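You operate a simulated robot arm through the tools that you are given. There is no shell and no other tool. Be economical: measure what you need, move in short steps, check, and stop when the job is done.

You run a simulated two-armed robot. Do the job below in one go: nothing can be reset, and whatever is moved stays where it is left.

## Task
Make the cylinder up by the blue card, bottle it and cap the bottle tight.
Fine: blue pump strokes up to the ring that the card names; pour it all into the round bottle; cylinder back; hold the bottle while you screw its cap on.

The check looks at the end state, three seconds after you hand in, the way a careful person would. Anything else that was tipped, shoved, dropped, spilled or broken makes it a failure. Lids that push on must go on centred and level and be pressed home; caps that screw on are set level and turned clockwise until they are tight.

## Robot
Two 7-joint arms with two-finger parallel grippers on one trunk, on a base that drives. Base frame: it is fixed to the floor where the robot stands at the start and does not move with it; the origin is under the middle of the robot, x ahead of it, y to its left, z up. Readings come in mm, rad, newtons and seconds.
The left shoulder is at the start at [70, 134, 1301], the right one opposite. With the tool pointing down near the work surface each hand reaches from about 100 to 640 mm from the robot's upright axis, wherever it stands, measured 20 degrees to its own side. Places, roughly: blue pump [600, 0, 1200]; blue stock bottle [600, 0, 1100]. Payload 1.57 kg a hand.
The TCP of each hand is the grasp point between the finger pads, 30 mm short of the fingertips. In the tool frame z runs along the fingers and y along their closing line. The gripper opens to 80 mm. The fingers are 17 mm wide and 12 mm thick; the gripper's body (40 by 82 mm) begins 80 mm behind the TCP.
Orientation is told as [roll, pitch, yaw] about the base's x, y, z axes, in that order, counted from this pose: with the fingers straight down and closing along the base's y, the tool's x points along the base's -x, its y along +y and its z along -z.

## Interface
- The arms move only by the tool move_arm. It takes "left_deltas", "right_deltas" or both (then of equal length, played together; a hand with none holds still); each is one flat list of numbers, 7 for each row, row after row: the shift along the tool's x, y, z in units of 500 mm (1.0 is 500 mm), then the turn, a rotation vector about the tool's x, y, z in units of 120 degrees (1.0 is 120 degrees), then the gripper command, from -1 (shut) to 1 (fully open), values between in proportion. In form: [x, y, z, rx, ry, rz, hand, x, y, z, rx, ry, rz, hand, ...]. A call has 1 to 10 rows; each row is the pose to reach, as a shift and turn from the pose commanded when the call began, along the tool's axes at that moment. A call with a number of a shift or a turn outside -1 to 1 is refused whole. Rows are played at 5 a second. More than 50 mm and 0.15 rad between two rows, or a gripper value outside its range, and nothing of the call is played. A pose out of reach is approached as far as the arm can. The call stops where the force on the tool passes 40 N (or 10 N more than at its start, if that is more) or the arm is blocked; 0.2 s more then pass. Each finger travels about 153 mm/s and halts on what it meets, pressing with about 33 N; the grip force reading is that of the motor and also rises with nothing between the fingers. The clock runs only during rows and for 0.2 s after the last one: add rows that repeat a pose to give the fingers time. The reply holds the time, the measured pose of the TCP, the force on the tool along the base axes, the opening and the grip force, in the units named above and with some noise, and new pictures: "views" is both (left out), scene, wrist or none (wrist: the cameras of the hands that moved).
- Cameras (640 x 400 px; columns grow to the right, rows downward): "scene" is now at [129, 7.6, 1515.1]; the picture's right is [0.09, -1.00, 0.00], its down [-0.73, -0.07, -0.69] and it looks along [0.68, 0.06, -0.73] (base axes); focal length 270 px, centre (320, 200). "left" rides on the left gripper at [72, 7, -122] in its tool frame; the picture's right is [-0.09, 1.00, 0.00], its down [-0.84, -0.08, -0.54] and it looks along [-0.54, -0.05, 0.84] (tool axes); focal length 238 px, centre (320, 200). "right" rides on the right gripper at [72, -7, -122] in its tool frame; the picture's right is [0.09, 1.00, 0.00], its down [-0.84, 0.08, -0.54] and it looks along [-0.54, 0.05, 0.84] (tool axes); focal length 238 px, centre (320, 200). There is no depth. A picture from a camera that has moved, and an enlarged one, comes with that camera's place and axes in the base frame and with its lens.
- lift_body(by): slides the trunk up (or, below 0, down) by that many mm; the arms and the scene camera ride with it, the base frame stays. It gives what a move gives, with no picture.
- roll_base(legs): drives the robot by 1 to 6 legs, each [ahead, left, turn to the left] in mm, mm and rad, along the robot's own axes; the way and the turn of a leg run together, so that a leg with both is an arc; at most 1500 mm and 3.142 rad a leg. The arms and the cameras ride along, it lands a little off, and it stops where it bumps. It gives what a move gives, and a new picture of the scene camera.
- pan_tilt(pan, tilt): turns the head with the scene camera to pan (to the left, within 1.501 rad either way) and tilt (down, from -0.506 to 1.204), counted from straight ahead of the robot. It gives what a move gives, and a new picture of the scene camera.
- zoom(camera, box): a new picture of the part [left, top, right, bottom] of that camera's present view, enlarged. It takes no simulated time.
- sign_off(): hands the job in; it is judged then, once.

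Work in short steps. Places have to be worked out from the pictures, the camera data and where the tool is seen: move nearer, look again, correct. Check each grasp and each placing, and mend what went wrong. You have 120 turns and 170 pictures in all, those below and enlarged ones among them. Open the grippers and draw the arms clear of the work before you hand the job in, unless the task says otherwise; then end with one line.

The tools are called after ">>>" by a JSON object that holds its "fn" and its "kwargs". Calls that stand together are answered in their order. move_arm: Moves the arms, as the interface text tells. Its arguments: {"type":"object","properties":{"left_deltas":{"type":"array"},"right_deltas":{"type":"array"},"views":{"type":"string","enum":["both","scene","wrist","none"]}},"required":[]} The other tools are called the same way: lift_body (by) slides the trunk up or down; roll_base (legs) drives the base; pan_tilt (pan, tilt) turns the head that bears the scene camera; zoom (camera, box) takes an enlarged picture of a part of a camera's view; sign_off () hands the job in.

At the start:

```text
clock: 0.0
left_eef_pos: [442.2, 198.0, 1000.3]
left_ee_rot: [0.0, -0.003, 0.0]
left_contact_force: [-0.5, -0.5, -0.5]
left_width: 80.1
left_gripper_force: 0.1
right_eef_pos: [414.5, -174.5, 1000.4]
right_ee_rot: [0.0, 0.001, 0.001]
right_contact_force: [0.0, 0.2, 0.0]
right_width: 79.9
right_gripper_force: 0.0
trunk travel left (down, up): [-875.0, 65.0]
robot x, y, heading: [3.9, -2.7, 0.001]
head pan, tilt: [0.091, 0.815]
```

scene: 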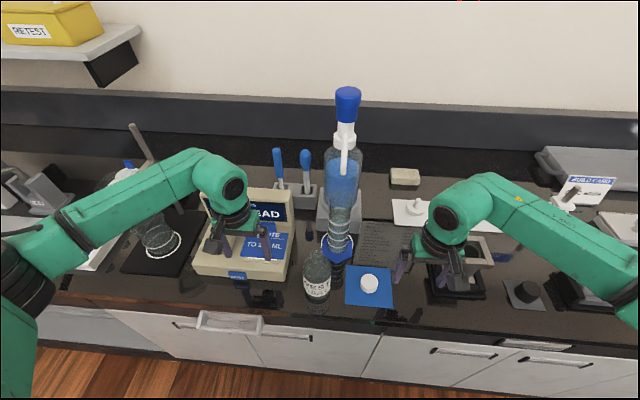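
right: 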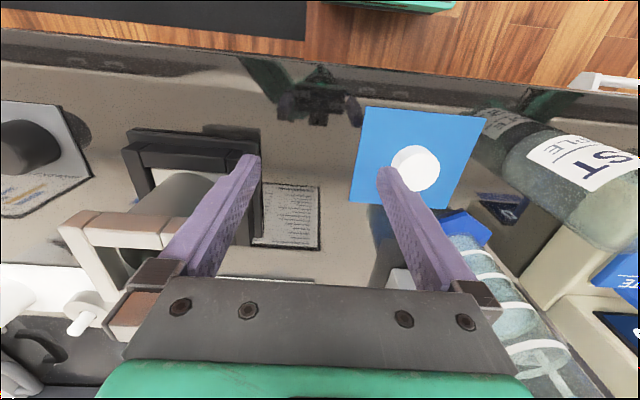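
left: 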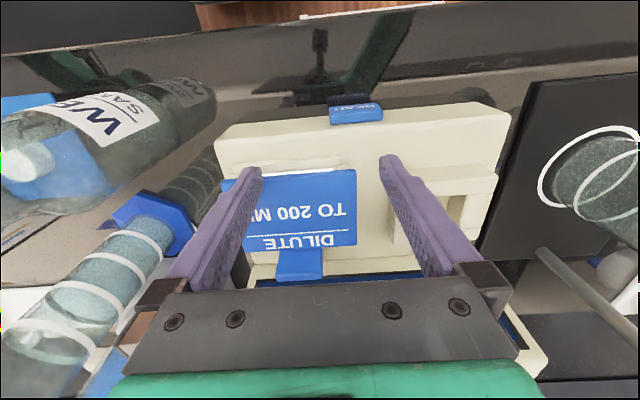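

I start by looking closely at the card, the pump and the cylinder.

>>> {"fn": "zoom", "kwargs": {"camera": "scene", "box": [190, 170, 350, 310]}}

>>> {"fn": "zoom", "kwargs": {"camera": "scene", "box": [280, 70, 420, 310]}}

>>> {"fn": "zoom", "kwargs": {"camera": "scene", "box": [380, 130, 640, 330]}}

```text
2.86 times, centred on (270, 240) of scene
camera zoom: at [129.0, 7.6, 1515.1], right [0.09, -1.0, 0.0], down [-0.73, -0.07, -0.69], along [0.68, 0.06, -0.73], focal length 772 px, centre (463, 86)
```

zoom: 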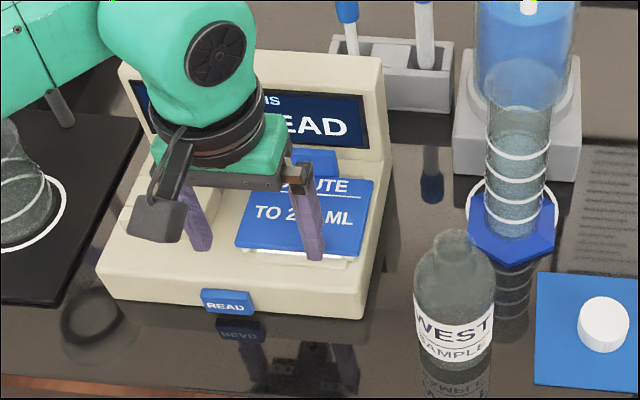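

```text
1.67 times, centred on (350, 190) of scene
camera zoom: at [129.0, 7.6, 1515.1], right [0.09, -1.0, 0.0], down [-0.73, -0.07, -0.69], along [0.68, 0.06, -0.73], focal length 450 px, centre (270, 217)
```

zoom: 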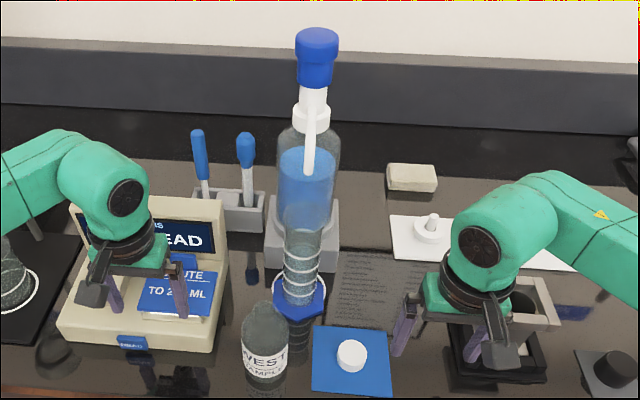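

```text
2.00 times, centred on (510, 230) of scene
camera zoom: at [129.0, 7.6, 1515.1], right [0.09, -1.0, 0.0], down [-0.73, -0.07, -0.69], along [0.68, 0.06, -0.73], focal length 540 px, centre (-60, 140)
```

zoom: 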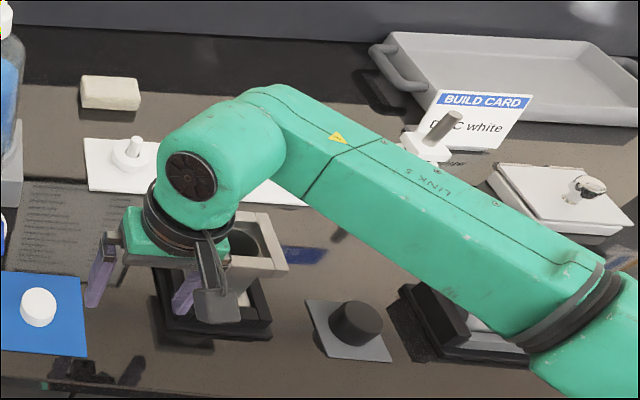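

The card seems to say "DILUTE TO 200 ML". I raise the left hand out of the way and tilt the right hand's camera level to see the cylinder's rings.

>>> {"fn": "move_arm", "kwargs": {"left_deltas": [0, 0, -0.05, 0, 0, 0, 1, 0, 0, -0.1, 0, 0, 0, 1, 0.03, 0.05, -0.15, 0, 0, 0, 1, 0.06, 0.1, -0.2, 0, 0, 0, 1, 0.1, 0.15, -0.25, 0, 0, 0, 1, 0.1, 0.2, -0.25, 0, 0, 0, 1, 0.1, 0.2, -0.25, 0, 0, 0, 1, 0.1, 0.2, -0.25, 0, 0, 0, 1], "right_deltas": [0, 0, -0.06, 0, 0, 0, 1, 0.01, 0.03, -0.12, 0, -0.07, 0, 1, 0.03, 0.07, -0.12, 0, -0.14, 0, 1, 0.05, 0.12, -0.12, 0, -0.21, 0, 1, 0.07, 0.16, -0.12, 0, -0.28, 0, 1, 0.088, 0.2, -0.12, 0, -0.35, 0, 1, 0.088, 0.228, -0.12, 0, -0.42, 0, 1, 0.088, 0.228, -0.12, 0, -0.4775, 0, 1]}}

```text
clock: 1.8
left_eef_pos: [393.1, 300.8, 1123.1]
left_ee_rot: [-0.002, 0.0, 0.001]
left_contact_force: [-0.7, 0.1, 0.6]
left_width: 79.9
left_gripper_force: 0.1
right_eef_pos: [370.3, -57.5, 1060.3]
right_ee_rot: [-0.001, -1.003, 0.002]
right_contact_force: [0.7, -0.4, 0.5]
right_width: 80.0
right_gripper_force: 0.1
trunk travel left (down, up): [-875.0, 65.0]
robot x, y, heading: [0.7, -0.4, 0.002]
head pan, tilt: [0.091, 0.815]
camera scene: at [129.3, 9.0, 1515.0], right [0.09, -1.0, 0.0], down [-0.73, -0.07, -0.69], along [0.68, 0.06, -0.73], focal length 270 px, centre (320, 200)
camera right: at [227.4, -64.8, 1064.7], right [-0.05, 1.0, -0.08], down [-0.01, 0.08, 1.0], along [1.0, 0.05, 0.0], focal length 238 px, centre (320, 200)
camera left: at [322.0, 308.0, 1245.6], right [0.09, 1.0, 0.0], down [0.84, -0.08, 0.54], along [0.54, -0.05, -0.84], focal length 238 px, centre (320, 200)
```

scene: 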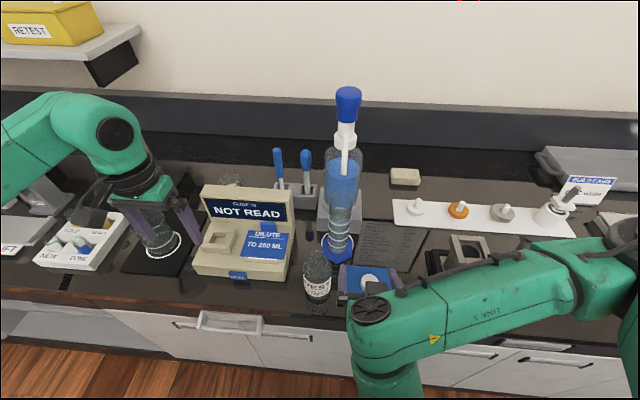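
right: 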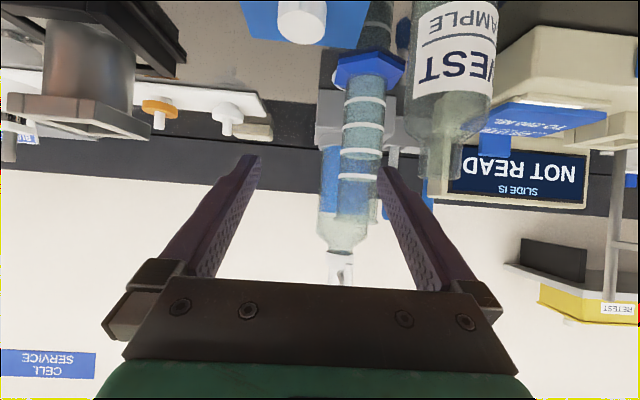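
left: 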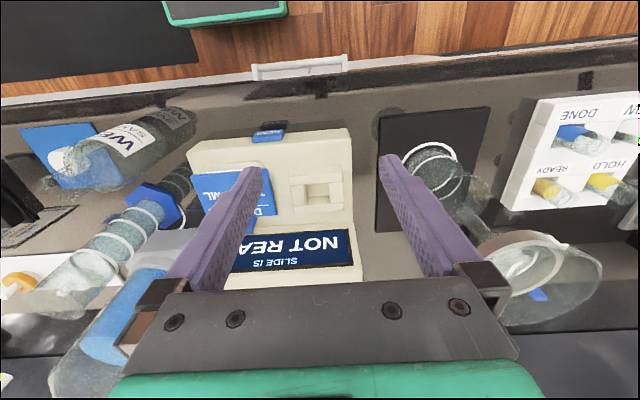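

I read the card and the cylinder's rings enlarged.

>>> {"fn": "zoom", "kwargs": {"camera": "scene", "box": [230, 215, 300, 270]}}

>>> {"fn": "zoom", "kwargs": {"camera": "right", "box": [290, 40, 430, 260]}}

>>> {"fn": "zoom", "kwargs": {"camera": "scene", "box": [300, 150, 420, 270]}}

```text
7.27 times, centred on (265, 242) of scene
camera zoom: at [129.3, 9.0, 1515.0], right [0.09, -1.0, 0.0], down [-0.73, -0.07, -0.69], along [0.68, 0.06, -0.73], focal length 1964 px, centre (720, -109)
```

zoom: 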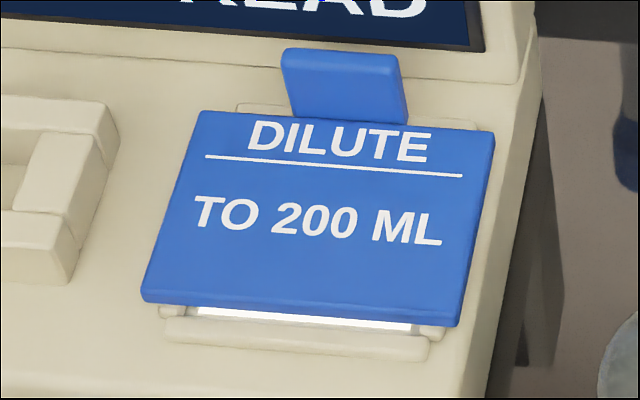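

```text
1.82 times, centred on (360, 150) of right
camera zoom: at [227.4, -64.8, 1064.7], right [-0.05, 1.0, -0.08], down [-0.01, 0.08, 1.0], along [1.0, 0.05, 0.0], focal length 433 px, centre (247, 291)
```

zoom: 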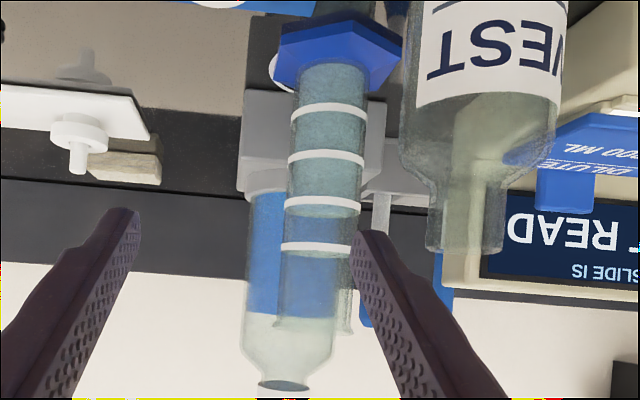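

```text
3.33 times, centred on (360, 210) of scene
camera zoom: at [129.3, 9.0, 1515.0], right [0.09, -1.0, 0.0], down [-0.73, -0.07, -0.69], along [0.68, 0.06, -0.73], focal length 900 px, centre (187, 167)
```

zoom: 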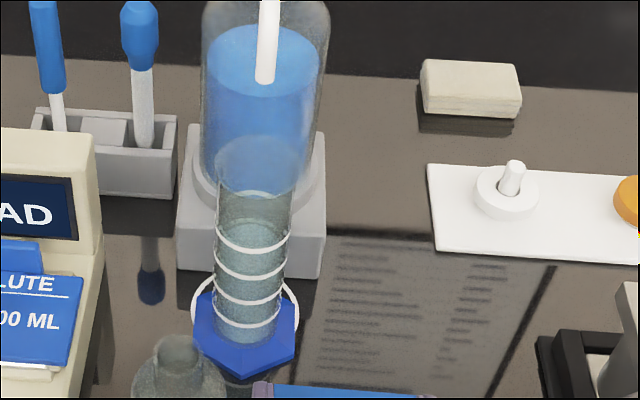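

The card says 200 ML; the cylinder has four evenly spaced rings, about 50 mL each by geometry, so 200 should be the top one. Next I put the left camera level with the pump head to measure it, and look at the paper note.

>>> {"fn": "move_arm", "kwargs": {"left_deltas": [0, -0.02, -0.05, 0, 0, 0, 1, 0, -0.06, -0.1, 0, -0.07, 0, 1, 0, -0.1, -0.16, 0, -0.14, 0, 1, 0, -0.15, -0.21, 0, -0.21, 0, 1, 0, -0.2, -0.254, 0, -0.28, 0, 1, 0, -0.25, -0.254, 0, -0.35, 0, 1, 0, -0.3, -0.254, 0, -0.42, 0, 1, 0, -0.3, -0.254, 0, -0.4775, 0, 1], "views": "wrist"}}

>>> {"fn": "zoom", "kwargs": {"camera": "scene", "box": [350, 210, 430, 260]}}

```text
clock: 3.6
left_eef_pos: [392.8, 148.1, 1252.1]
left_ee_rot: [-0.001, -0.942, 0.001]
left_contact_force: [0.1, -0.3, 0.5]
left_width: 80.0
left_gripper_force: 0.0
left hand out of reach, approached as far as the arm can: row 8
right_eef_pos: [367.7, -58.9, 1061.1]
right_ee_rot: [-0.002, -1.002, 0.002]
right_contact_force: [-0.3, -0.2, -0.2]
right_width: 79.9
right_gripper_force: 0.1
trunk travel left (down, up): [-875.0, 65.0]
robot x, y, heading: [0.5, 0.9, 0.002]
head pan, tilt: [0.091, 0.815]
camera left: at [251.3, 155.3, 1265.8], right [0.05, 1.0, 0.07], down [0.05, -0.08, 1.0], along [1.0, -0.05, -0.06], focal length 238 px, centre (320, 200)
```

left: 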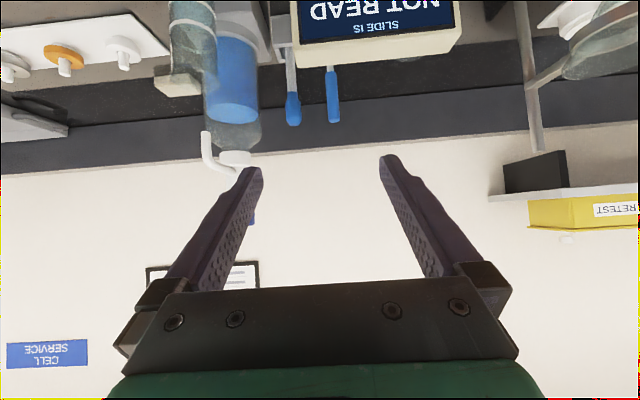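

```text
8.00 times, centred on (390, 235) of scene
camera zoom: at [127.3, 7.8, 1515.2], right [0.09, -1.0, 0.0], down [-0.72, -0.07, -0.69], along [0.68, 0.06, -0.73], focal length 2161 px, centre (-240, -80)
```

zoom: 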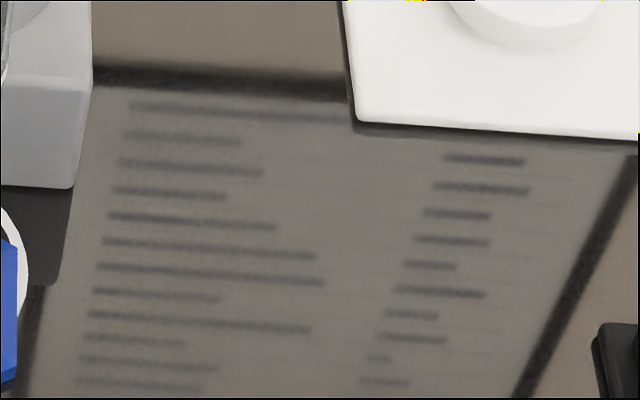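

The note is only blurred decoration. The pump axis seems nearer x≈635, y≈0; I bring the left hand tool-down above and short of it so that its camera sees the head.

>>> {"fn": "move_arm", "kwargs": {"left_deltas": [-0.05, -0.03, 0.015, 0, 0.06, 0, 1, -0.1, -0.06, 0.03, 0, 0.12, 0, 1, -0.15, -0.09, 0.045, 0, 0.18, 0, 1, -0.2, -0.12, 0.06, 0, 0.24, 0, 1, -0.24, -0.15, 0.075, 0, 0.3, 0, 1, -0.28, -0.18, 0.09, 0, 0.36, 0, 1, -0.31, -0.2, 0.1, 0, 0.42, 0, 1, -0.336, -0.22, 0.116, 0, 0.4775, 0, 1], "views": "both"}}

```text
clock: 5.4
left_eef_pos: [525.8, 50.0, 1347.8]
left_ee_rot: [0.001, -0.061, -0.001]
left_contact_force: [-0.7, 0.0, -0.3]
left_width: 80.3
left_gripper_force: 0.0
left hand out of reach, approached as far as the arm can: row 8
right_eef_pos: [368.9, -58.6, 1060.0]
right_ee_rot: [-0.002, -1.001, 0.002]
right_contact_force: [0.0, 0.2, 0.4]
right_width: 80.1
right_gripper_force: 0.1
trunk travel left (down, up): [-875.0, 65.0]
robot x, y, heading: [2.1, -1.5, 0.003]
head pan, tilt: [0.091, 0.815]
camera scene: at [128.5, 8.2, 1515.2], right [0.09, -1.0, 0.0], down [-0.73, -0.07, -0.69], along [0.68, 0.06, -0.73], focal length 270 px, centre (320, 200)
camera left: at [446.0, 56.5, 1465.5], right [0.09, 1.0, 0.01], down [0.8, -0.08, 0.59], along [0.59, -0.05, -0.81], focal length 238 px, centre (320, 200)
```

scene: 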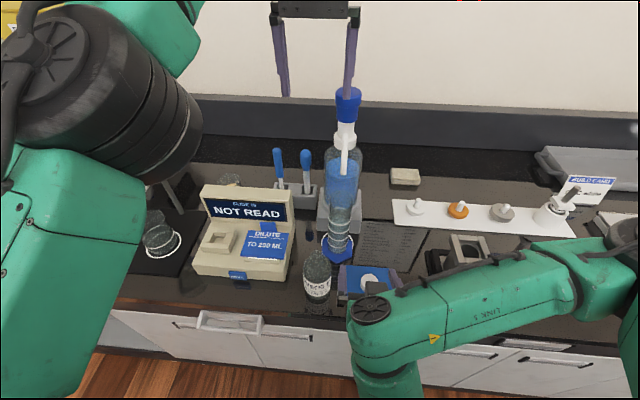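
left: 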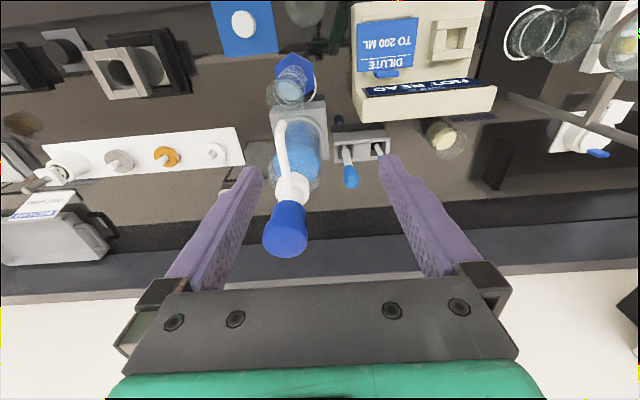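

Stereo puts the pump head's top at about [637, 0, 1276], beyond a comfortable reach. I draw the right hand back a little, then drive the base 90 mm ahead.

>>> {"fn": "move_arm", "kwargs": {"right_deltas": [0.044, -0.025, -0.031, 0, 0, 0, 1, 0.088, -0.05, -0.062, 0, 0, 0, 1, 0.088, -0.05, -0.062, 0, 0, 0, 1], "views": "none"}}

>>> {"fn": "roll_base", "kwargs": {"legs": [[90, 0, 0]]}}

```text
clock: 6.2
left_eef_pos: [525.6, 49.2, 1348.0]
left_ee_rot: [0.0, -0.059, 0.003]
left_contact_force: [-0.8, 0.7, -0.2]
left_width: 80.2
left_gripper_force: 0.0
right_eef_pos: [339.4, -82.9, 1045.7]
right_ee_rot: [0.03, -1.041, -0.056]
right_contact_force: [-0.3, -0.7, 0.3]
right_width: 79.8
right_gripper_force: 0.0
trunk travel left (down, up): [-875.0, 65.0]
robot x, y, heading: [3.0, 2.8, 0.0]
head pan, tilt: [0.091, 0.815]
```

```text
clock: 7.3
left_eef_pos: [609.0, 50.1, 1350.1]
left_ee_rot: [-0.002, -0.068, 0.002]
left_contact_force: [-0.9, -0.1, 0.2]
left_width: 80.1
left_gripper_force: 0.1
right_eef_pos: [423.1, -78.9, 1047.3]
right_ee_rot: [0.032, -1.047, -0.052]
right_contact_force: [0.3, 0.6, 0.4]
right_width: 80.0
right_gripper_force: 0.0
trunk travel left (down, up): [-875.0, 65.0]
robot x, y, heading: [91.0, 1.4, 0.002]
head pan, tilt: [0.091, 0.815]
camera scene: at [211.9, 8.2, 1515.8], right [0.09, -1.0, 0.0], down [-0.72, -0.07, -0.69], along [0.69, 0.06, -0.72], focal length 270 px, centre (320, 200)
```

scene: 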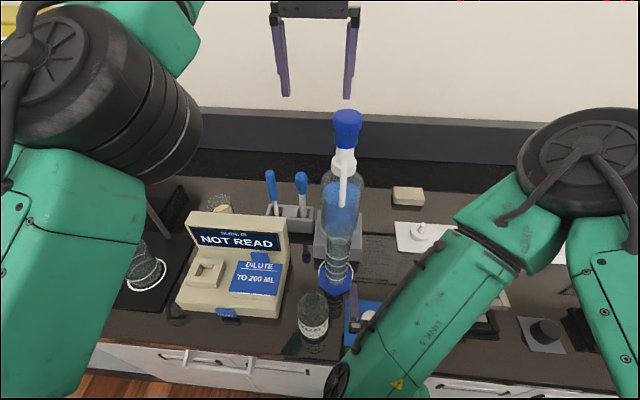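

The drive went as planned. I move the closed left hand over the pump head, still above it.

>>> {"fn": "move_arm", "kwargs": {"left_deltas": [-0.03, -0.05, 0.0, 0, 0.015, 0, 0, -0.056, -0.1, 0.0, 0, 0.031, 0, -1, -0.056, -0.1, 0.02, 0, 0.031, 0, -1, -0.056, -0.1, 0.02, 0, 0.031, 0, -1], "right_deltas": [0, 0, 0, 0, 0, 0, 1, 0, 0, 0, 0, 0, 0, 1, 0, 0, 0, 0, 0, 0, 1, 0, 0, 0, 0, 0, 0, 1]}}

```text
clock: 8.3
left_eef_pos: [604.2, 10.4, 1331.6]
left_ee_rot: [0.0, 0.006, 0.002]
left_contact_force: [0.4, -0.3, 0.5]
left_width: 0.0
left_gripper_force: 21.0
left hand out of reach, approached as far as the arm can: row 1, 2, 3, 4
right_eef_pos: [430.6, -79.8, 1045.6]
right_ee_rot: [0.034, -1.045, -0.054]
right_contact_force: [0.6, 0.1, 0.4]
right_width: 80.1
right_gripper_force: 0.0
trunk travel left (down, up): [-875.0, 65.0]
robot x, y, heading: [93.2, -4.4, 0.002]
head pan, tilt: [0.091, 0.815]
camera scene: at [220.3, 7.8, 1515.0], right [0.09, -1.0, 0.0], down [-0.73, -0.07, -0.68], along [0.68, 0.06, -0.73], focal length 270 px, centre (320, 200)
camera right: at [287.6, -83.2, 1043.9], right [-0.02, 1.0, -0.06], down [-0.05, 0.06, 1.0], along [1.0, 0.03, 0.05], focal length 238 px, centre (320, 200)
camera left: at [532.5, 16.0, 1453.2], right [0.09, 1.0, 0.0], down [0.84, -0.08, 0.54], along [0.54, -0.05, -0.84], focal length 238 px, centre (320, 200)
```

scene: 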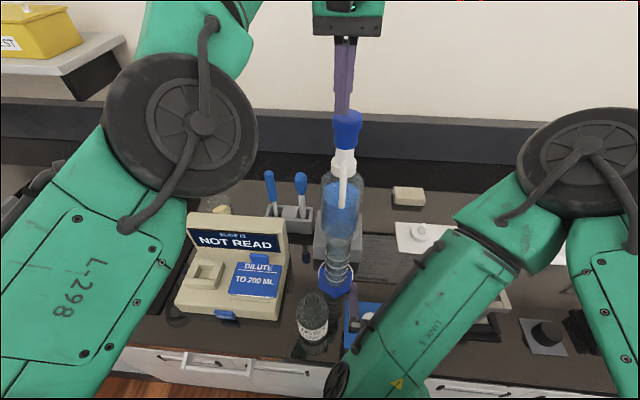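
right: 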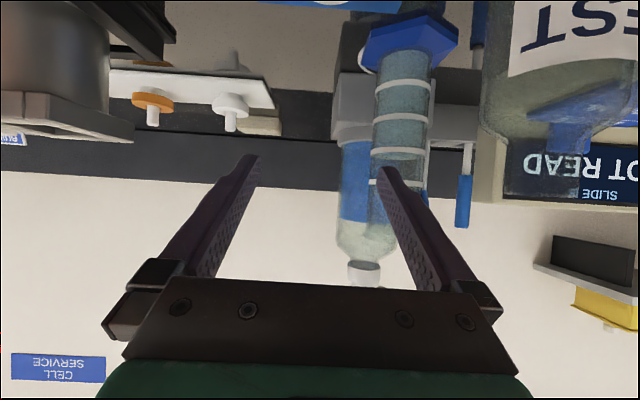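
left: 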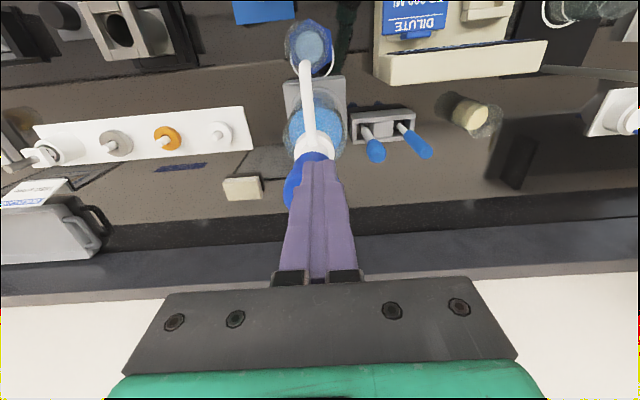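

The arm runs out of reach here, so I raise the trunk 60 mm, which gives the forearm more room.

>>> {"fn": "lift_body", "kwargs": {"by": 60}}

>>> {"fn": "move_arm", "kwargs": {"left_deltas": [-0.03, -0.01, 0.03, 0, 0, 0, -1, -0.066, -0.02, 0.06, 0, 0, 0, -1, -0.066, -0.02, 0.09, 0, 0, 0, -1, -0.066, -0.02, 0.1, 0, 0, 0, -1], "right_deltas": [0.03, 0, -0.02, 0, 0, 0, 0, 0.06, 0, -0.04, 0, 0, 0, -1, 0.09, 0, -0.05, 0, 0, 0, -1, 0.1, 0, -0.06, 0, 0, 0, -1]}}

```text
clock: 9.3
left_eef_pos: [603.1, 9.6, 1390.8]
left_ee_rot: [0.001, 0.005, 0.001]
left_contact_force: [-0.7, 0.6, 0.3]
left_width: 0.1
left_gripper_force: 21.3
right_eef_pos: [429.3, -79.3, 1104.9]
right_ee_rot: [0.035, -1.042, -0.055]
right_contact_force: [0.1, 0.6, -0.2]
right_width: 80.1
right_gripper_force: 0.1
trunk travel left (down, up): [-935.0, 5.0]
robot x, y, heading: [93.3, 0.7, 0.001]
head pan, tilt: [0.091, 0.815]
```

```text
clock: 10.3
left_eef_pos: [616.5, -3.7, 1341.7]
left_ee_rot: [0.0, 0.008, 0.003]
left_contact_force: [0.4, 0.9, 0.1]
left_width: 0.1
left_gripper_force: 21.4
left hand out of reach, approached as far as the arm can: row 1, 2, 3, 4
right_eef_pos: [404.1, -77.5, 1080.5]
right_ee_rot: [0.071, -1.12, -0.169]
right_contact_force: [0.9, 0.6, 1.1]
right_width: 0.0
right_gripper_force: 20.9
trunk travel left (down, up): [-935.0, 5.0]
robot x, y, heading: [91.3, -1.3, 0.0]
head pan, tilt: [0.091, 0.815]
camera scene: at [218.5, 8.0, 1575.2], right [0.09, -1.0, 0.0], down [-0.72, -0.07, -0.69], along [0.68, 0.06, -0.73], focal length 270 px, centre (320, 200)
camera right: at [262.7, -70.0, 1067.7], right [0.06, 1.0, -0.05], down [-0.12, 0.06, 0.99], along [0.99, -0.06, 0.12], focal length 238 px, centre (320, 200)
camera left: at [545.0, 3.3, 1463.7], right [0.09, 1.0, 0.0], down [0.84, -0.07, 0.54], along [0.53, -0.05, -0.84], focal length 238 px, centre (320, 200)
```

scene: 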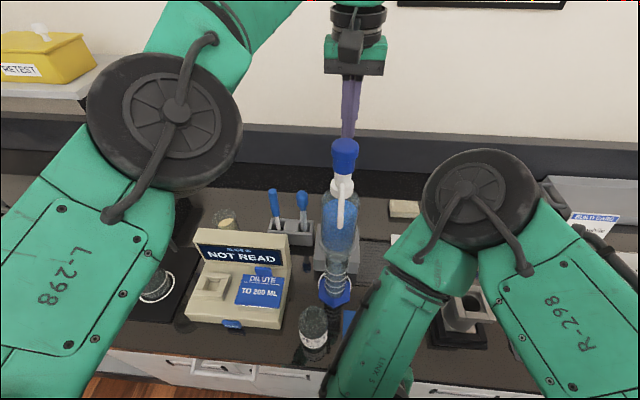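
right: 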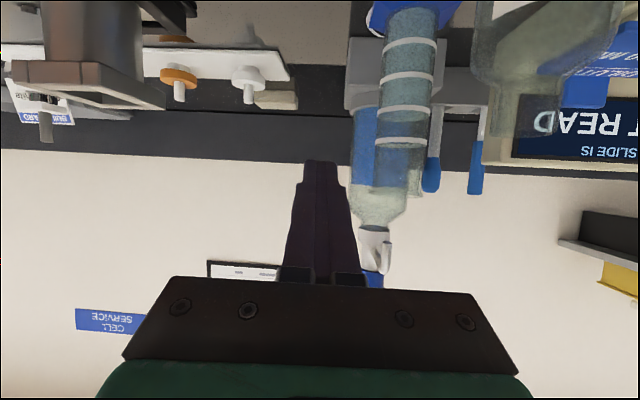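
left: 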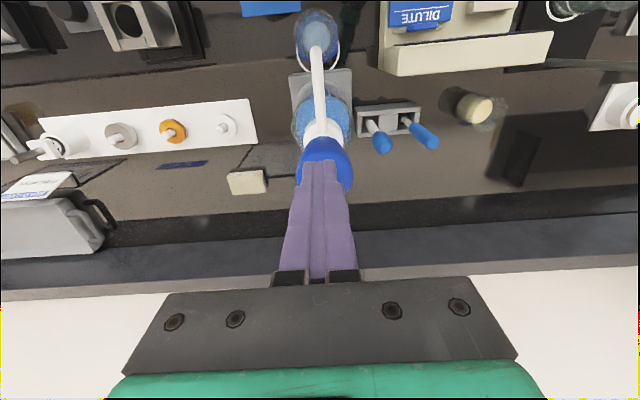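

The ring view is now clear, but the left hand is still about 20 mm short; I drive 35 mm further ahead.

>>> {"fn": "roll_base", "kwargs": {"legs": [[35, 0, 0]]}}

>>> {"fn": "zoom", "kwargs": {"camera": "right", "box": [320, 0, 480, 280]}}

>>> {"fn": "zoom", "kwargs": {"camera": "left", "box": [240, 60, 400, 260]}}

```text
clock: 11.2
left_eef_pos: [642.9, -3.0, 1344.4]
left_ee_rot: [-0.001, 0.002, 0.004]
left_contact_force: [-0.2, 0.2, 0.7]
left_width: 0.0
left_gripper_force: 21.1
right_eef_pos: [433.1, -78.3, 1081.5]
right_ee_rot: [0.073, -1.121, -0.165]
right_contact_force: [-2.0, -0.7, -0.2]
right_width: 0.0
right_gripper_force: 21.4
trunk travel left (down, up): [-935.0, 5.0]
robot x, y, heading: [127.4, -1.2, -0.004]
head pan, tilt: [0.091, 0.815]
camera scene: at [244.1, 7.6, 1576.1], right [0.09, -1.0, 0.0], down [-0.72, -0.07, -0.69], along [0.69, 0.06, -0.72], focal length 270 px, centre (320, 200)
```

scene: 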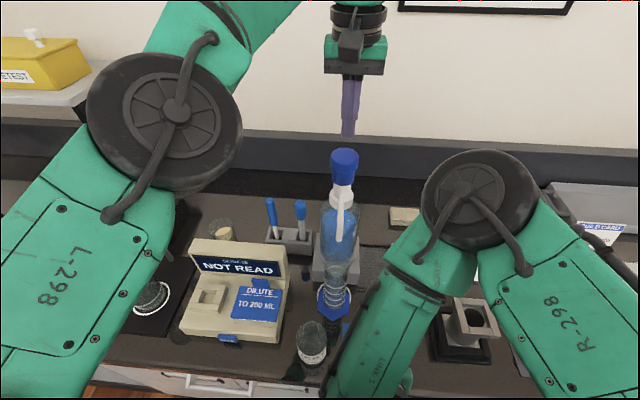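

```text
1.43 times, centred on (400, 140) of right
camera zoom: at [291.0, -69.9, 1068.2], right [0.06, 1.0, -0.05], down [-0.12, 0.06, 0.99], along [0.99, -0.05, 0.12], focal length 340 px, centre (206, 286)
```

zoom: 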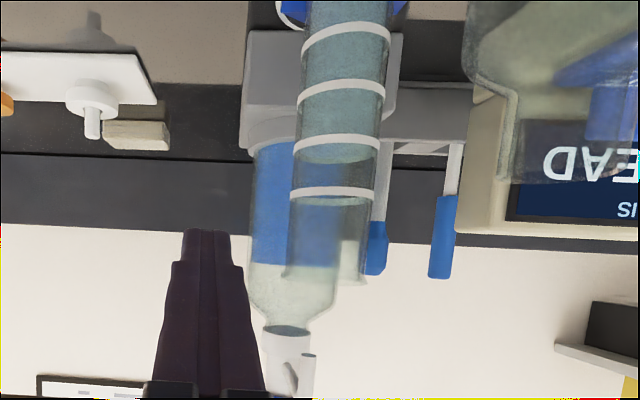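

```text
2.00 times, centred on (320, 160) of left
camera zoom: at [571.2, 2.9, 1467.1], right [0.09, 1.0, 0.0], down [0.84, -0.07, 0.54], along [0.54, -0.05, -0.84], focal length 477 px, centre (320, 280)
```

zoom: 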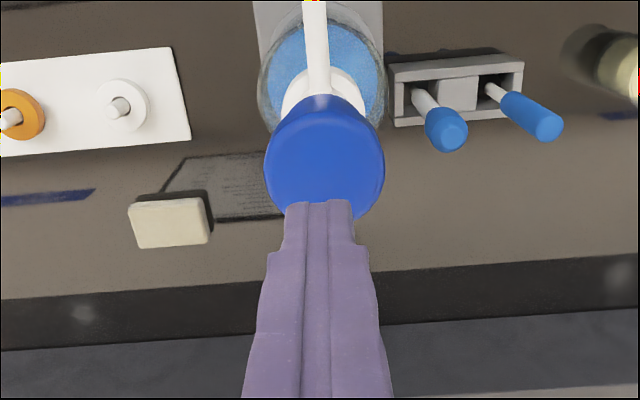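

The cylinder already looks filled to about the third ring, so I must pump carefully to the fourth. I press the head a short way first and watch.

>>> {"fn": "move_arm", "kwargs": {"left_deltas": [0.016, 0.004, 0.03, 0, 0, 0, -1, 0.016, 0.004, 0.06, 0, 0, 0, -1, 0.016, 0.004, 0.075, 0, 0, 0, -1, 0.016, 0.004, 0.085, 0, 0, 0, -1, 0.016, 0.004, 0.095, 0, 0, 0, -1], "views": "scene"}}

>>> {"fn": "zoom", "kwargs": {"camera": "right", "box": [320, 0, 480, 280]}}

```text
clock: 12.4
left_eef_pos: [645.8, -0.3, 1292.2]
left_ee_rot: [0.0, 0.006, 0.005]
left_contact_force: [0.1, 1.3, 1.9]
left_width: 0.0
left_gripper_force: 21.7
right_eef_pos: [440.4, -78.8, 1079.5]
right_ee_rot: [0.07, -1.119, -0.162]
right_contact_force: [-0.3, -0.1, 0.0]
right_width: 0.3
right_gripper_force: 20.8
trunk travel left (down, up): [-935.0, 5.0]
robot x, y, heading: [125.6, 1.5, 0.002]
head pan, tilt: [0.091, 0.815]
camera scene: at [254.5, 7.5, 1575.2], right [0.09, -1.0, 0.0], down [-0.73, -0.07, -0.69], along [0.68, 0.06, -0.73], focal length 270 px, centre (320, 200)
```

scene: 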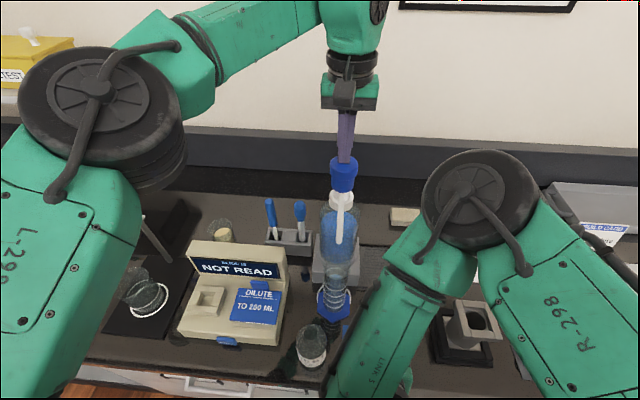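

```text
1.43 times, centred on (400, 140) of right
camera zoom: at [298.3, -70.1, 1066.8], right [0.06, 1.0, -0.05], down [-0.12, 0.06, 0.99], along [0.99, -0.05, 0.12], focal length 340 px, centre (206, 286)
```

zoom: 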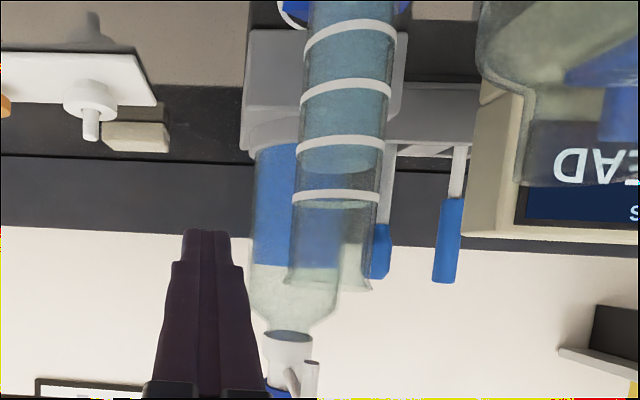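

The liquid turned bluer and the level rose a bit past the third ring. I press on 12 mm further and check again.

>>> {"fn": "move_arm", "kwargs": {"left_deltas": [0.01, 0, 0.008, 0, 0, 0, -1, 0.01, 0, 0.016, 0, 0, 0, -1, 0.01, 0, 0.024, 0, 0, 0, -1], "views": "none"}}

>>> {"fn": "zoom", "kwargs": {"camera": "right", "box": [360, 60, 440, 200]}}

```text
clock: 13.2
left_eef_pos: [639.8, -1.0, 1283.0]
left_ee_rot: [-0.001, 0.009, 0.005]
left_contact_force: [3.4, 1.1, 5.3]
left_width: 0.1
left_gripper_force: 21.7
right_eef_pos: [440.6, -76.4, 1079.0]
right_ee_rot: [0.07, -1.117, -0.161]
right_contact_force: [0.3, 0.7, 0.2]
right_width: 0.0
right_gripper_force: 21.2
trunk travel left (down, up): [-935.0, 5.0]
robot x, y, heading: [122.3, -1.4, -0.002]
head pan, tilt: [0.091, 0.815]
```

```text
2.86 times, centred on (400, 130) of right
camera zoom: at [298.7, -69.3, 1066.9], right [0.06, 1.0, -0.05], down [-0.12, 0.06, 0.99], along [0.99, -0.05, 0.12], focal length 681 px, centre (91, 400)
```

zoom: 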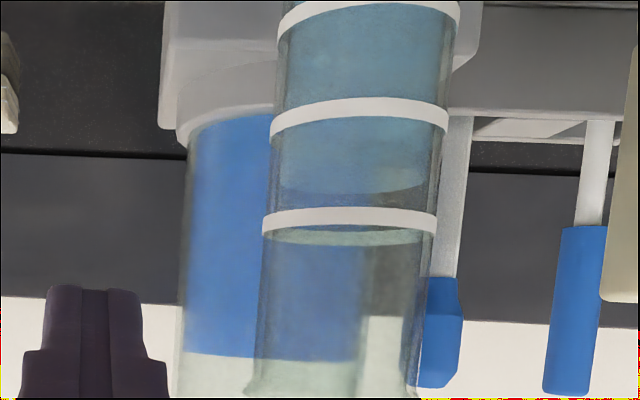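

The level is now about halfway between rings 3 and 4. I press on another 10 mm.

>>> {"fn": "move_arm", "kwargs": {"left_deltas": [0, 0, 0.008, 0, 0, 0, -1, 0, 0, 0.016, 0, 0, 0, -1, 0, 0, 0.02, 0, 0, 0, -1], "views": "none"}}

>>> {"fn": "zoom", "kwargs": {"camera": "right", "box": [360, 60, 440, 200]}}

```text
clock: 13.8
left_eef_pos: [639.1, -0.5, 1280.5]
left_ee_rot: [-0.011, -0.004, 0.009]
left_contact_force: [1.6, 2.7, 14.8]
left_width: 0.3
left_gripper_force: 21.1
right_eef_pos: [437.3, -76.4, 1080.3]
right_ee_rot: [0.069, -1.12, -0.162]
right_contact_force: [0.0, 0.5, 0.3]
right_width: 0.0
right_gripper_force: 21.2
trunk travel left (down, up): [-935.0, 5.0]
robot x, y, heading: [125.6, -1.1, -0.004]
head pan, tilt: [0.091, 0.815]
stopped in row 2 (left hand): the force on the tool passed its limit (the readings are from after the stop); the commanded pose is now the measured one
```

```text
2.86 times, centred on (400, 130) of right
camera zoom: at [297.2, -68.9, 1067.1], right [0.06, 1.0, -0.05], down [-0.12, 0.06, 0.99], along [0.99, -0.05, 0.12], focal length 681 px, centre (91, 400)
```

zoom: 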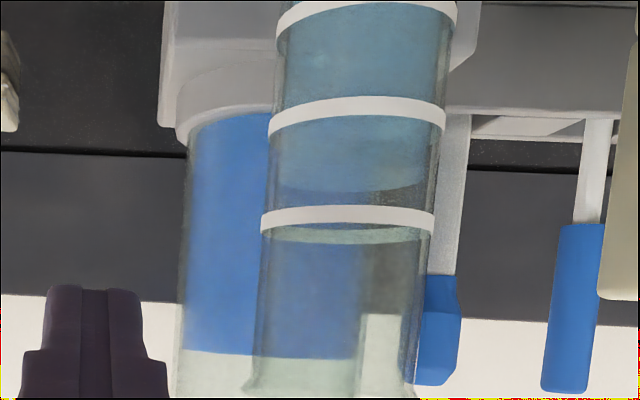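

The stroke bottomed out and gave about half a ring (≈25 mL). I release fully, letting the head come up, then give one more full stroke.

>>> {"fn": "move_arm", "kwargs": {"left_deltas": [0, 0, -0.03, 0, 0, 0, -1, 0, 0, -0.06, 0, 0, 0, -1, 0, 0, -0.1, 0, 0, 0, -1, 0, 0, -0.1, 0, 0, 0, -1, 0, 0, -0.1, 0, 0, 0, -1, 0, 0, -0.1, 0, 0, 0, -1], "views": "wrist"}}

>>> {"fn": "zoom", "kwargs": {"camera": "right", "box": [360, 60, 440, 200]}}

```text
clock: 15.2
left_eef_pos: [639.5, -1.5, 1330.5]
left_ee_rot: [-0.007, 0.0, 0.005]
left_contact_force: [-0.1, -0.4, 0.0]
left_width: 0.0
left_gripper_force: 21.0
right_eef_pos: [439.8, -77.6, 1079.6]
right_ee_rot: [0.071, -1.118, -0.164]
right_contact_force: [-0.5, -0.1, -0.5]
right_width: 0.2
right_gripper_force: 21.0
trunk travel left (down, up): [-935.0, 5.0]
robot x, y, heading: [122.4, -1.6, 0.002]
head pan, tilt: [0.091, 0.815]
camera left: at [566.8, 5.0, 1452.4], right [0.09, 1.0, -0.01], down [0.84, -0.07, 0.54], along [0.54, -0.05, -0.84], focal length 238 px, centre (320, 200)
```

left: 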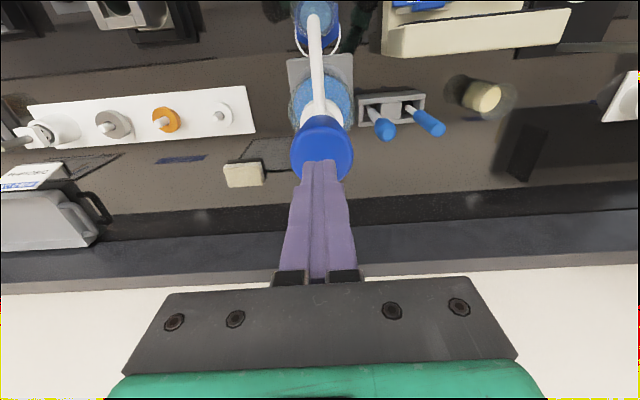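

```text
2.86 times, centred on (400, 130) of right
camera zoom: at [298.6, -69.8, 1066.8], right [0.06, 1.0, -0.05], down [-0.12, 0.06, 0.99], along [0.99, -0.05, 0.12], focal length 681 px, centre (91, 400)
```

zoom: 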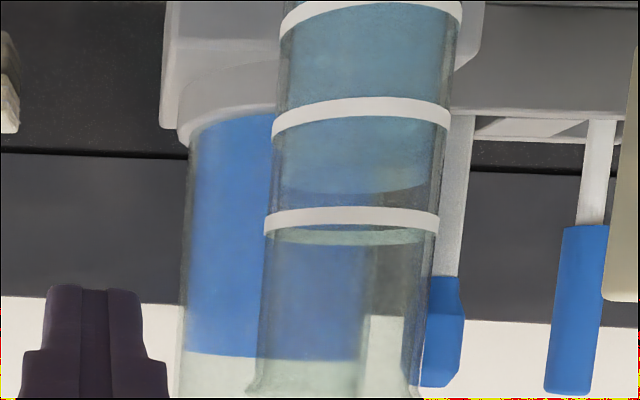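

The head is back up; second stroke, slowly down to the stop.

>>> {"fn": "move_arm", "kwargs": {"left_deltas": [0, 0, 0.03, 0, 0, 0, -1, 0, 0, 0.055, 0, 0, 0, -1, 0, 0, 0.065, 0, 0, 0, -1, 0, 0, 0.075, 0, 0, 0, -1, 0, 0, 0.085, 0, 0, 0, -1, 0, 0, 0.095, 0, 0, 0, -1, 0, 0, 0.1, 0, 0, 0, -1], "views": "none"}}

>>> {"fn": "zoom", "kwargs": {"camera": "right", "box": [360, 60, 440, 200]}}

```text
clock: 16.8
left_eef_pos: [640.5, -1.6, 1280.5]
left_ee_rot: [-0.01, -0.002, 0.009]
left_contact_force: [2.7, 2.3, 11.7]
left_width: 0.0
left_gripper_force: 21.0
right_eef_pos: [440.7, -77.0, 1079.4]
right_ee_rot: [0.069, -1.118, -0.163]
right_contact_force: [0.6, 0.0, 0.5]
right_width: 0.0
right_gripper_force: 20.9
trunk travel left (down, up): [-935.0, 5.0]
robot x, y, heading: [126.1, 1.3, -0.001]
head pan, tilt: [0.091, 0.815]
```

```text
2.86 times, centred on (400, 130) of right
camera zoom: at [298.0, -68.9, 1067.2], right [0.06, 1.0, -0.05], down [-0.12, 0.06, 0.99], along [0.99, -0.05, 0.12], focal length 681 px, centre (91, 400)
```

zoom: 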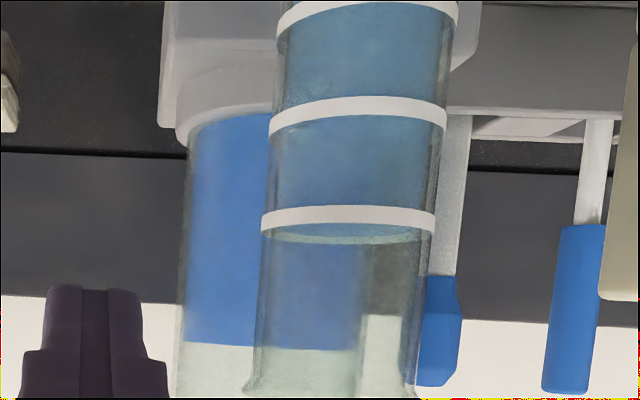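

The level now meets the fourth ring: 200 mL. I lift the left hand off the pump, then back the base 100 mm away and look.

>>> {"fn": "move_arm", "kwargs": {"left_deltas": [0, 0, -0.04, 0, 0, 0, -1, 0, 0, -0.08, 0, 0, 0, -1, 0, 0, -0.12, 0, 0, 0, -1, 0, 0, -0.13, 0, 0, 0, -1], "views": "none"}}

>>> {"fn": "zoom", "kwargs": {"camera": "right", "box": [330, 0, 470, 200]}}

>>> {"fn": "roll_base", "kwargs": {"legs": [[-110, 0, 0]]}}

```text
clock: 17.8
left_eef_pos: [639.4, -3.3, 1345.9]
left_ee_rot: [-0.007, -0.001, 0.006]
left_contact_force: [0.5, 0.3, -0.4]
left_width: 0.0
left_gripper_force: 21.1
right_eef_pos: [441.0, -77.7, 1079.2]
right_ee_rot: [0.072, -1.117, -0.163]
right_contact_force: [1.2, -0.6, -0.1]
right_width: 0.1
right_gripper_force: 20.8
trunk travel left (down, up): [-935.0, 5.0]
robot x, y, heading: [126.4, 1.3, -0.004]
head pan, tilt: [0.091, 0.815]
```

```text
2.00 times, centred on (400, 100) of right
camera zoom: at [298.8, -70.0, 1066.8], right [0.06, 1.0, -0.05], down [-0.12, 0.06, 0.99], along [0.99, -0.05, 0.12], focal length 477 px, centre (160, 400)
```

zoom: 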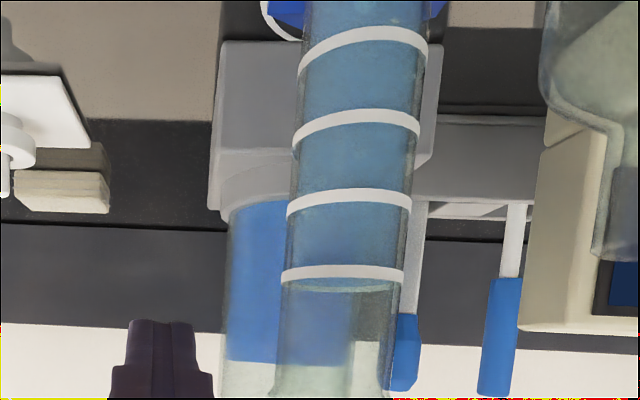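

```text
clock: 19.0
left_eef_pos: [537.6, -4.2, 1342.7]
left_ee_rot: [-0.007, 0.005, 0.005]
left_contact_force: [0.7, -0.1, 0.2]
left_width: 0.0
left_gripper_force: 21.2
right_eef_pos: [335.5, -78.7, 1076.8]
right_ee_rot: [0.068, -1.111, -0.163]
right_contact_force: [0.4, -0.3, 0.8]
right_width: 0.3
right_gripper_force: 21.0
trunk travel left (down, up): [-935.0, 5.0]
robot x, y, heading: [15.3, 3.6, 0.002]
head pan, tilt: [0.091, 0.815]
camera scene: at [152.8, 7.4, 1574.4], right [0.09, -1.0, 0.0], down [-0.73, -0.06, -0.68], along [0.68, 0.06, -0.73], focal length 270 px, centre (320, 200)
```

scene: 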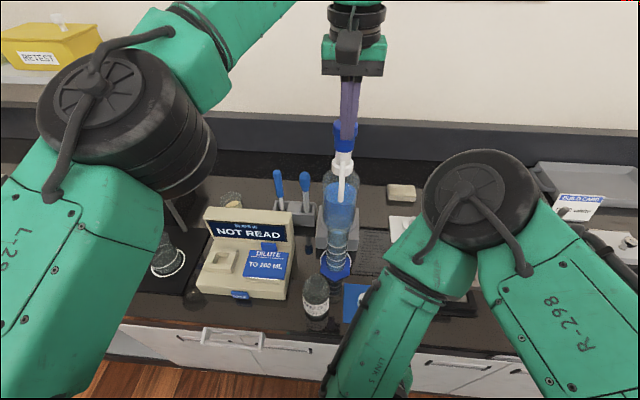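

I lower the trunk back by 60, park the left hand out to the side, and turn the right hand to a near-level pose pointing diagonally (45° left) at the cylinder, still short of it.

>>> {"fn": "lift_body", "kwargs": {"by": -60}}

>>> {"fn": "move_arm", "kwargs": {"left_deltas": [0.028, 0.05, 0, 0, 0, 0, -1, 0.056, 0.1, 0, 0, 0, 0, -1, 0.084, 0.15, 0, 0, 0, 0, -1, 0.112, 0.2, 0, 0, 0, 0, -1, 0.14, 0.25, 0, 0, 0, 0, -1, 0.168, 0.3, 0, 0, 0, 0, -1, 0.196, 0.35, 0, 0, 0, 0, -1, 0.224, 0.4, 0, 0, 0, 0, -1, 0.25, 0.45, 0, 0, 0, 0, -1, 0.28, 0.5, 0, 0, 0, 0, -1], "right_deltas": [-0.015, 0.002, 0.018, -0.0386, -0.0053, -0.0172, -1, -0.03, 0.004, 0.036, -0.0772, -0.0106, -0.0344, -1, -0.045, 0.006, 0.055, -0.1158, -0.0159, -0.0516, -1, -0.06, 0.008, 0.073, -0.1544, -0.0212, -0.0688, -1, -0.075, 0.01, 0.091, -0.193, -0.0265, -0.086, 0, -0.09, 0.013, 0.109, -0.2316, -0.0318, -0.1032, 1, -0.105, 0.015, 0.127, -0.2702, -0.0371, -0.1204, 1, -0.12, 0.017, 0.146, -0.3088, -0.0424, -0.1376, 1, -0.135, 0.019, 0.164, -0.3474, -0.0477, -0.1548, 1, -0.15, 0.021, 0.182, -0.386, -0.053, -0.172, 1]}}

```text
clock: 20.0
left_eef_pos: [529.9, -1.8, 1284.5]
left_ee_rot: [-0.006, 0.001, 0.005]
left_contact_force: [-0.2, 0.7, -0.3]
left_width: 0.1
left_gripper_force: 21.1
right_eef_pos: [330.3, -78.1, 1019.3]
right_ee_rot: [0.071, -1.117, -0.168]
right_contact_force: [0.5, 0.2, -1.0]
right_width: 0.2
right_gripper_force: 21.4
trunk travel left (down, up): [-875.0, 65.0]
robot x, y, heading: [17.4, -0.1, -0.004]
head pan, tilt: [0.091, 0.815]
```

```text
clock: 22.2
left_eef_pos: [387.5, 248.5, 1281.5]
left_ee_rot: [-0.009, 0.0, 0.005]
left_contact_force: [1.2, 0.9, -0.3]
left_width: 0.0
left_gripper_force: 21.1
right_eef_pos: [390.7, -46.2, 1066.3]
right_ee_rot: [-0.161, -1.191, 0.598]
right_contact_force: [-0.1, -0.4, -1.2]
right_width: 80.0
right_gripper_force: 0.0
right hand out of reach, approached as far as the arm can: row 4, 5, 6, 7, 8, 9, 10
trunk travel left (down, up): [-875.0, 65.0]
robot x, y, heading: [16.6, 2.8, -0.003]
head pan, tilt: [0.091, 0.815]
camera scene: at [144.0, 8.8, 1515.3], right [0.09, -1.0, 0.0], down [-0.72, -0.06, -0.69], along [0.68, 0.06, -0.73], focal length 270 px, centre (320, 200)
camera right: at [266.3, -114.4, 1043.7], right [-0.46, 0.88, -0.15], down [-0.24, 0.04, 0.97], along [0.86, 0.48, 0.19], focal length 238 px, centre (320, 200)
camera left: at [315.5, 256.4, 1403.1], right [0.09, 1.0, -0.01], down [0.84, -0.07, 0.54], along [0.54, -0.05, -0.84], focal length 238 px, centre (320, 200)
```

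scene: 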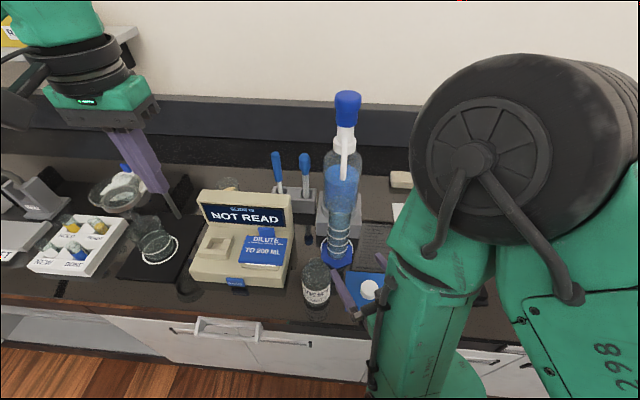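
right: 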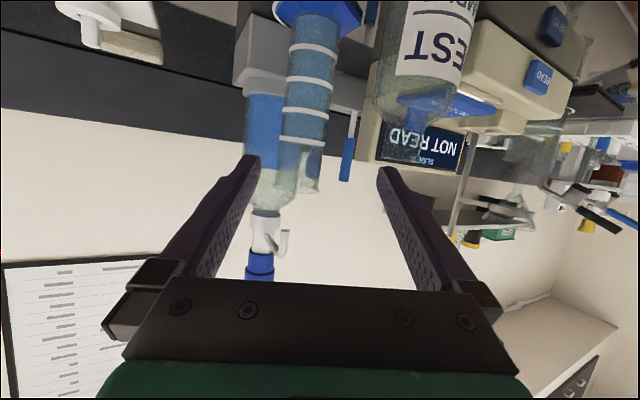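
left: 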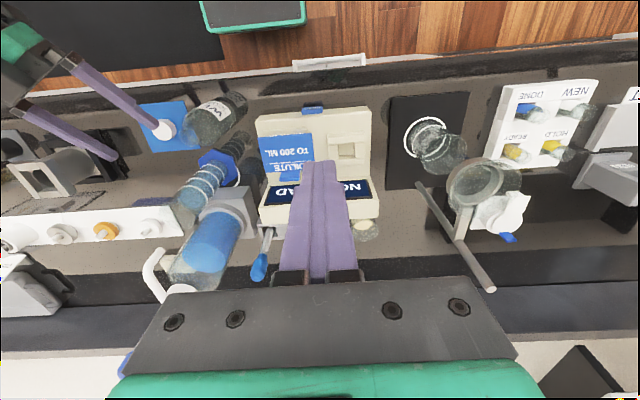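

The right hand could not reach that pose: the forearm comes down too steeply. The remedy is a lower trunk; first I lift the right hand up and away from the bottle.

>>> {"fn": "move_arm", "kwargs": {"right_deltas": [-0.04, -0.03, -0.04, 0, 0, 0, 1, -0.08, -0.06, -0.08, 0, 0, 0, 1, -0.13, -0.063, -0.12, 0, 0, 0, 1, -0.17, -0.063, -0.15, 0, 0, 0, 1, -0.207, -0.063, -0.176, 0, 0, 0, 1], "views": "none"}}

>>> {"fn": "lift_body", "kwargs": {"by": -120}}

```text
clock: 23.1
left_eef_pos: [389.5, 248.1, 1281.5]
left_ee_rot: [-0.007, 0.001, 0.005]
left_contact_force: [0.0, -0.6, 0.1]
left_width: 0.0
left_gripper_force: 21.7
right_eef_pos: [366.8, -37.4, 1038.1]
right_ee_rot: [0.049, -1.036, 0.395]
right_contact_force: [0.6, 0.5, 0.0]
right_width: 79.8
right_gripper_force: 0.1
right hand out of reach, approached as far as the arm can: row 1, 2, 3, 4
trunk travel left (down, up): [-875.0, 65.0]
robot x, y, heading: [17.4, 2.9, 0.003]
head pan, tilt: [0.091, 0.815]
stopped in row 4 (right hand): the arm was blocked; the commanded pose is now the measured one
```

```text
clock: 24.4
left_eef_pos: [388.0, 248.0, 1166.1]
left_ee_rot: [-0.006, -0.001, 0.005]
left_contact_force: [0.5, -0.3, 0.4]
left_width: 0.0
left_gripper_force: 21.2
right_eef_pos: [368.5, -39.0, 927.2]
right_ee_rot: [0.038, -1.049, 0.399]
right_contact_force: [-0.3, 0.2, 0.8]
right_width: 79.8
right_gripper_force: 0.0
trunk travel left (down, up): [-759.0, 181.0]
robot x, y, heading: [17.5, -0.9, 0.0]
head pan, tilt: [0.091, 0.815]
stopped: the force on the tool passed its limit (the readings are from after the stop); the commanded pose is now the measured one
```

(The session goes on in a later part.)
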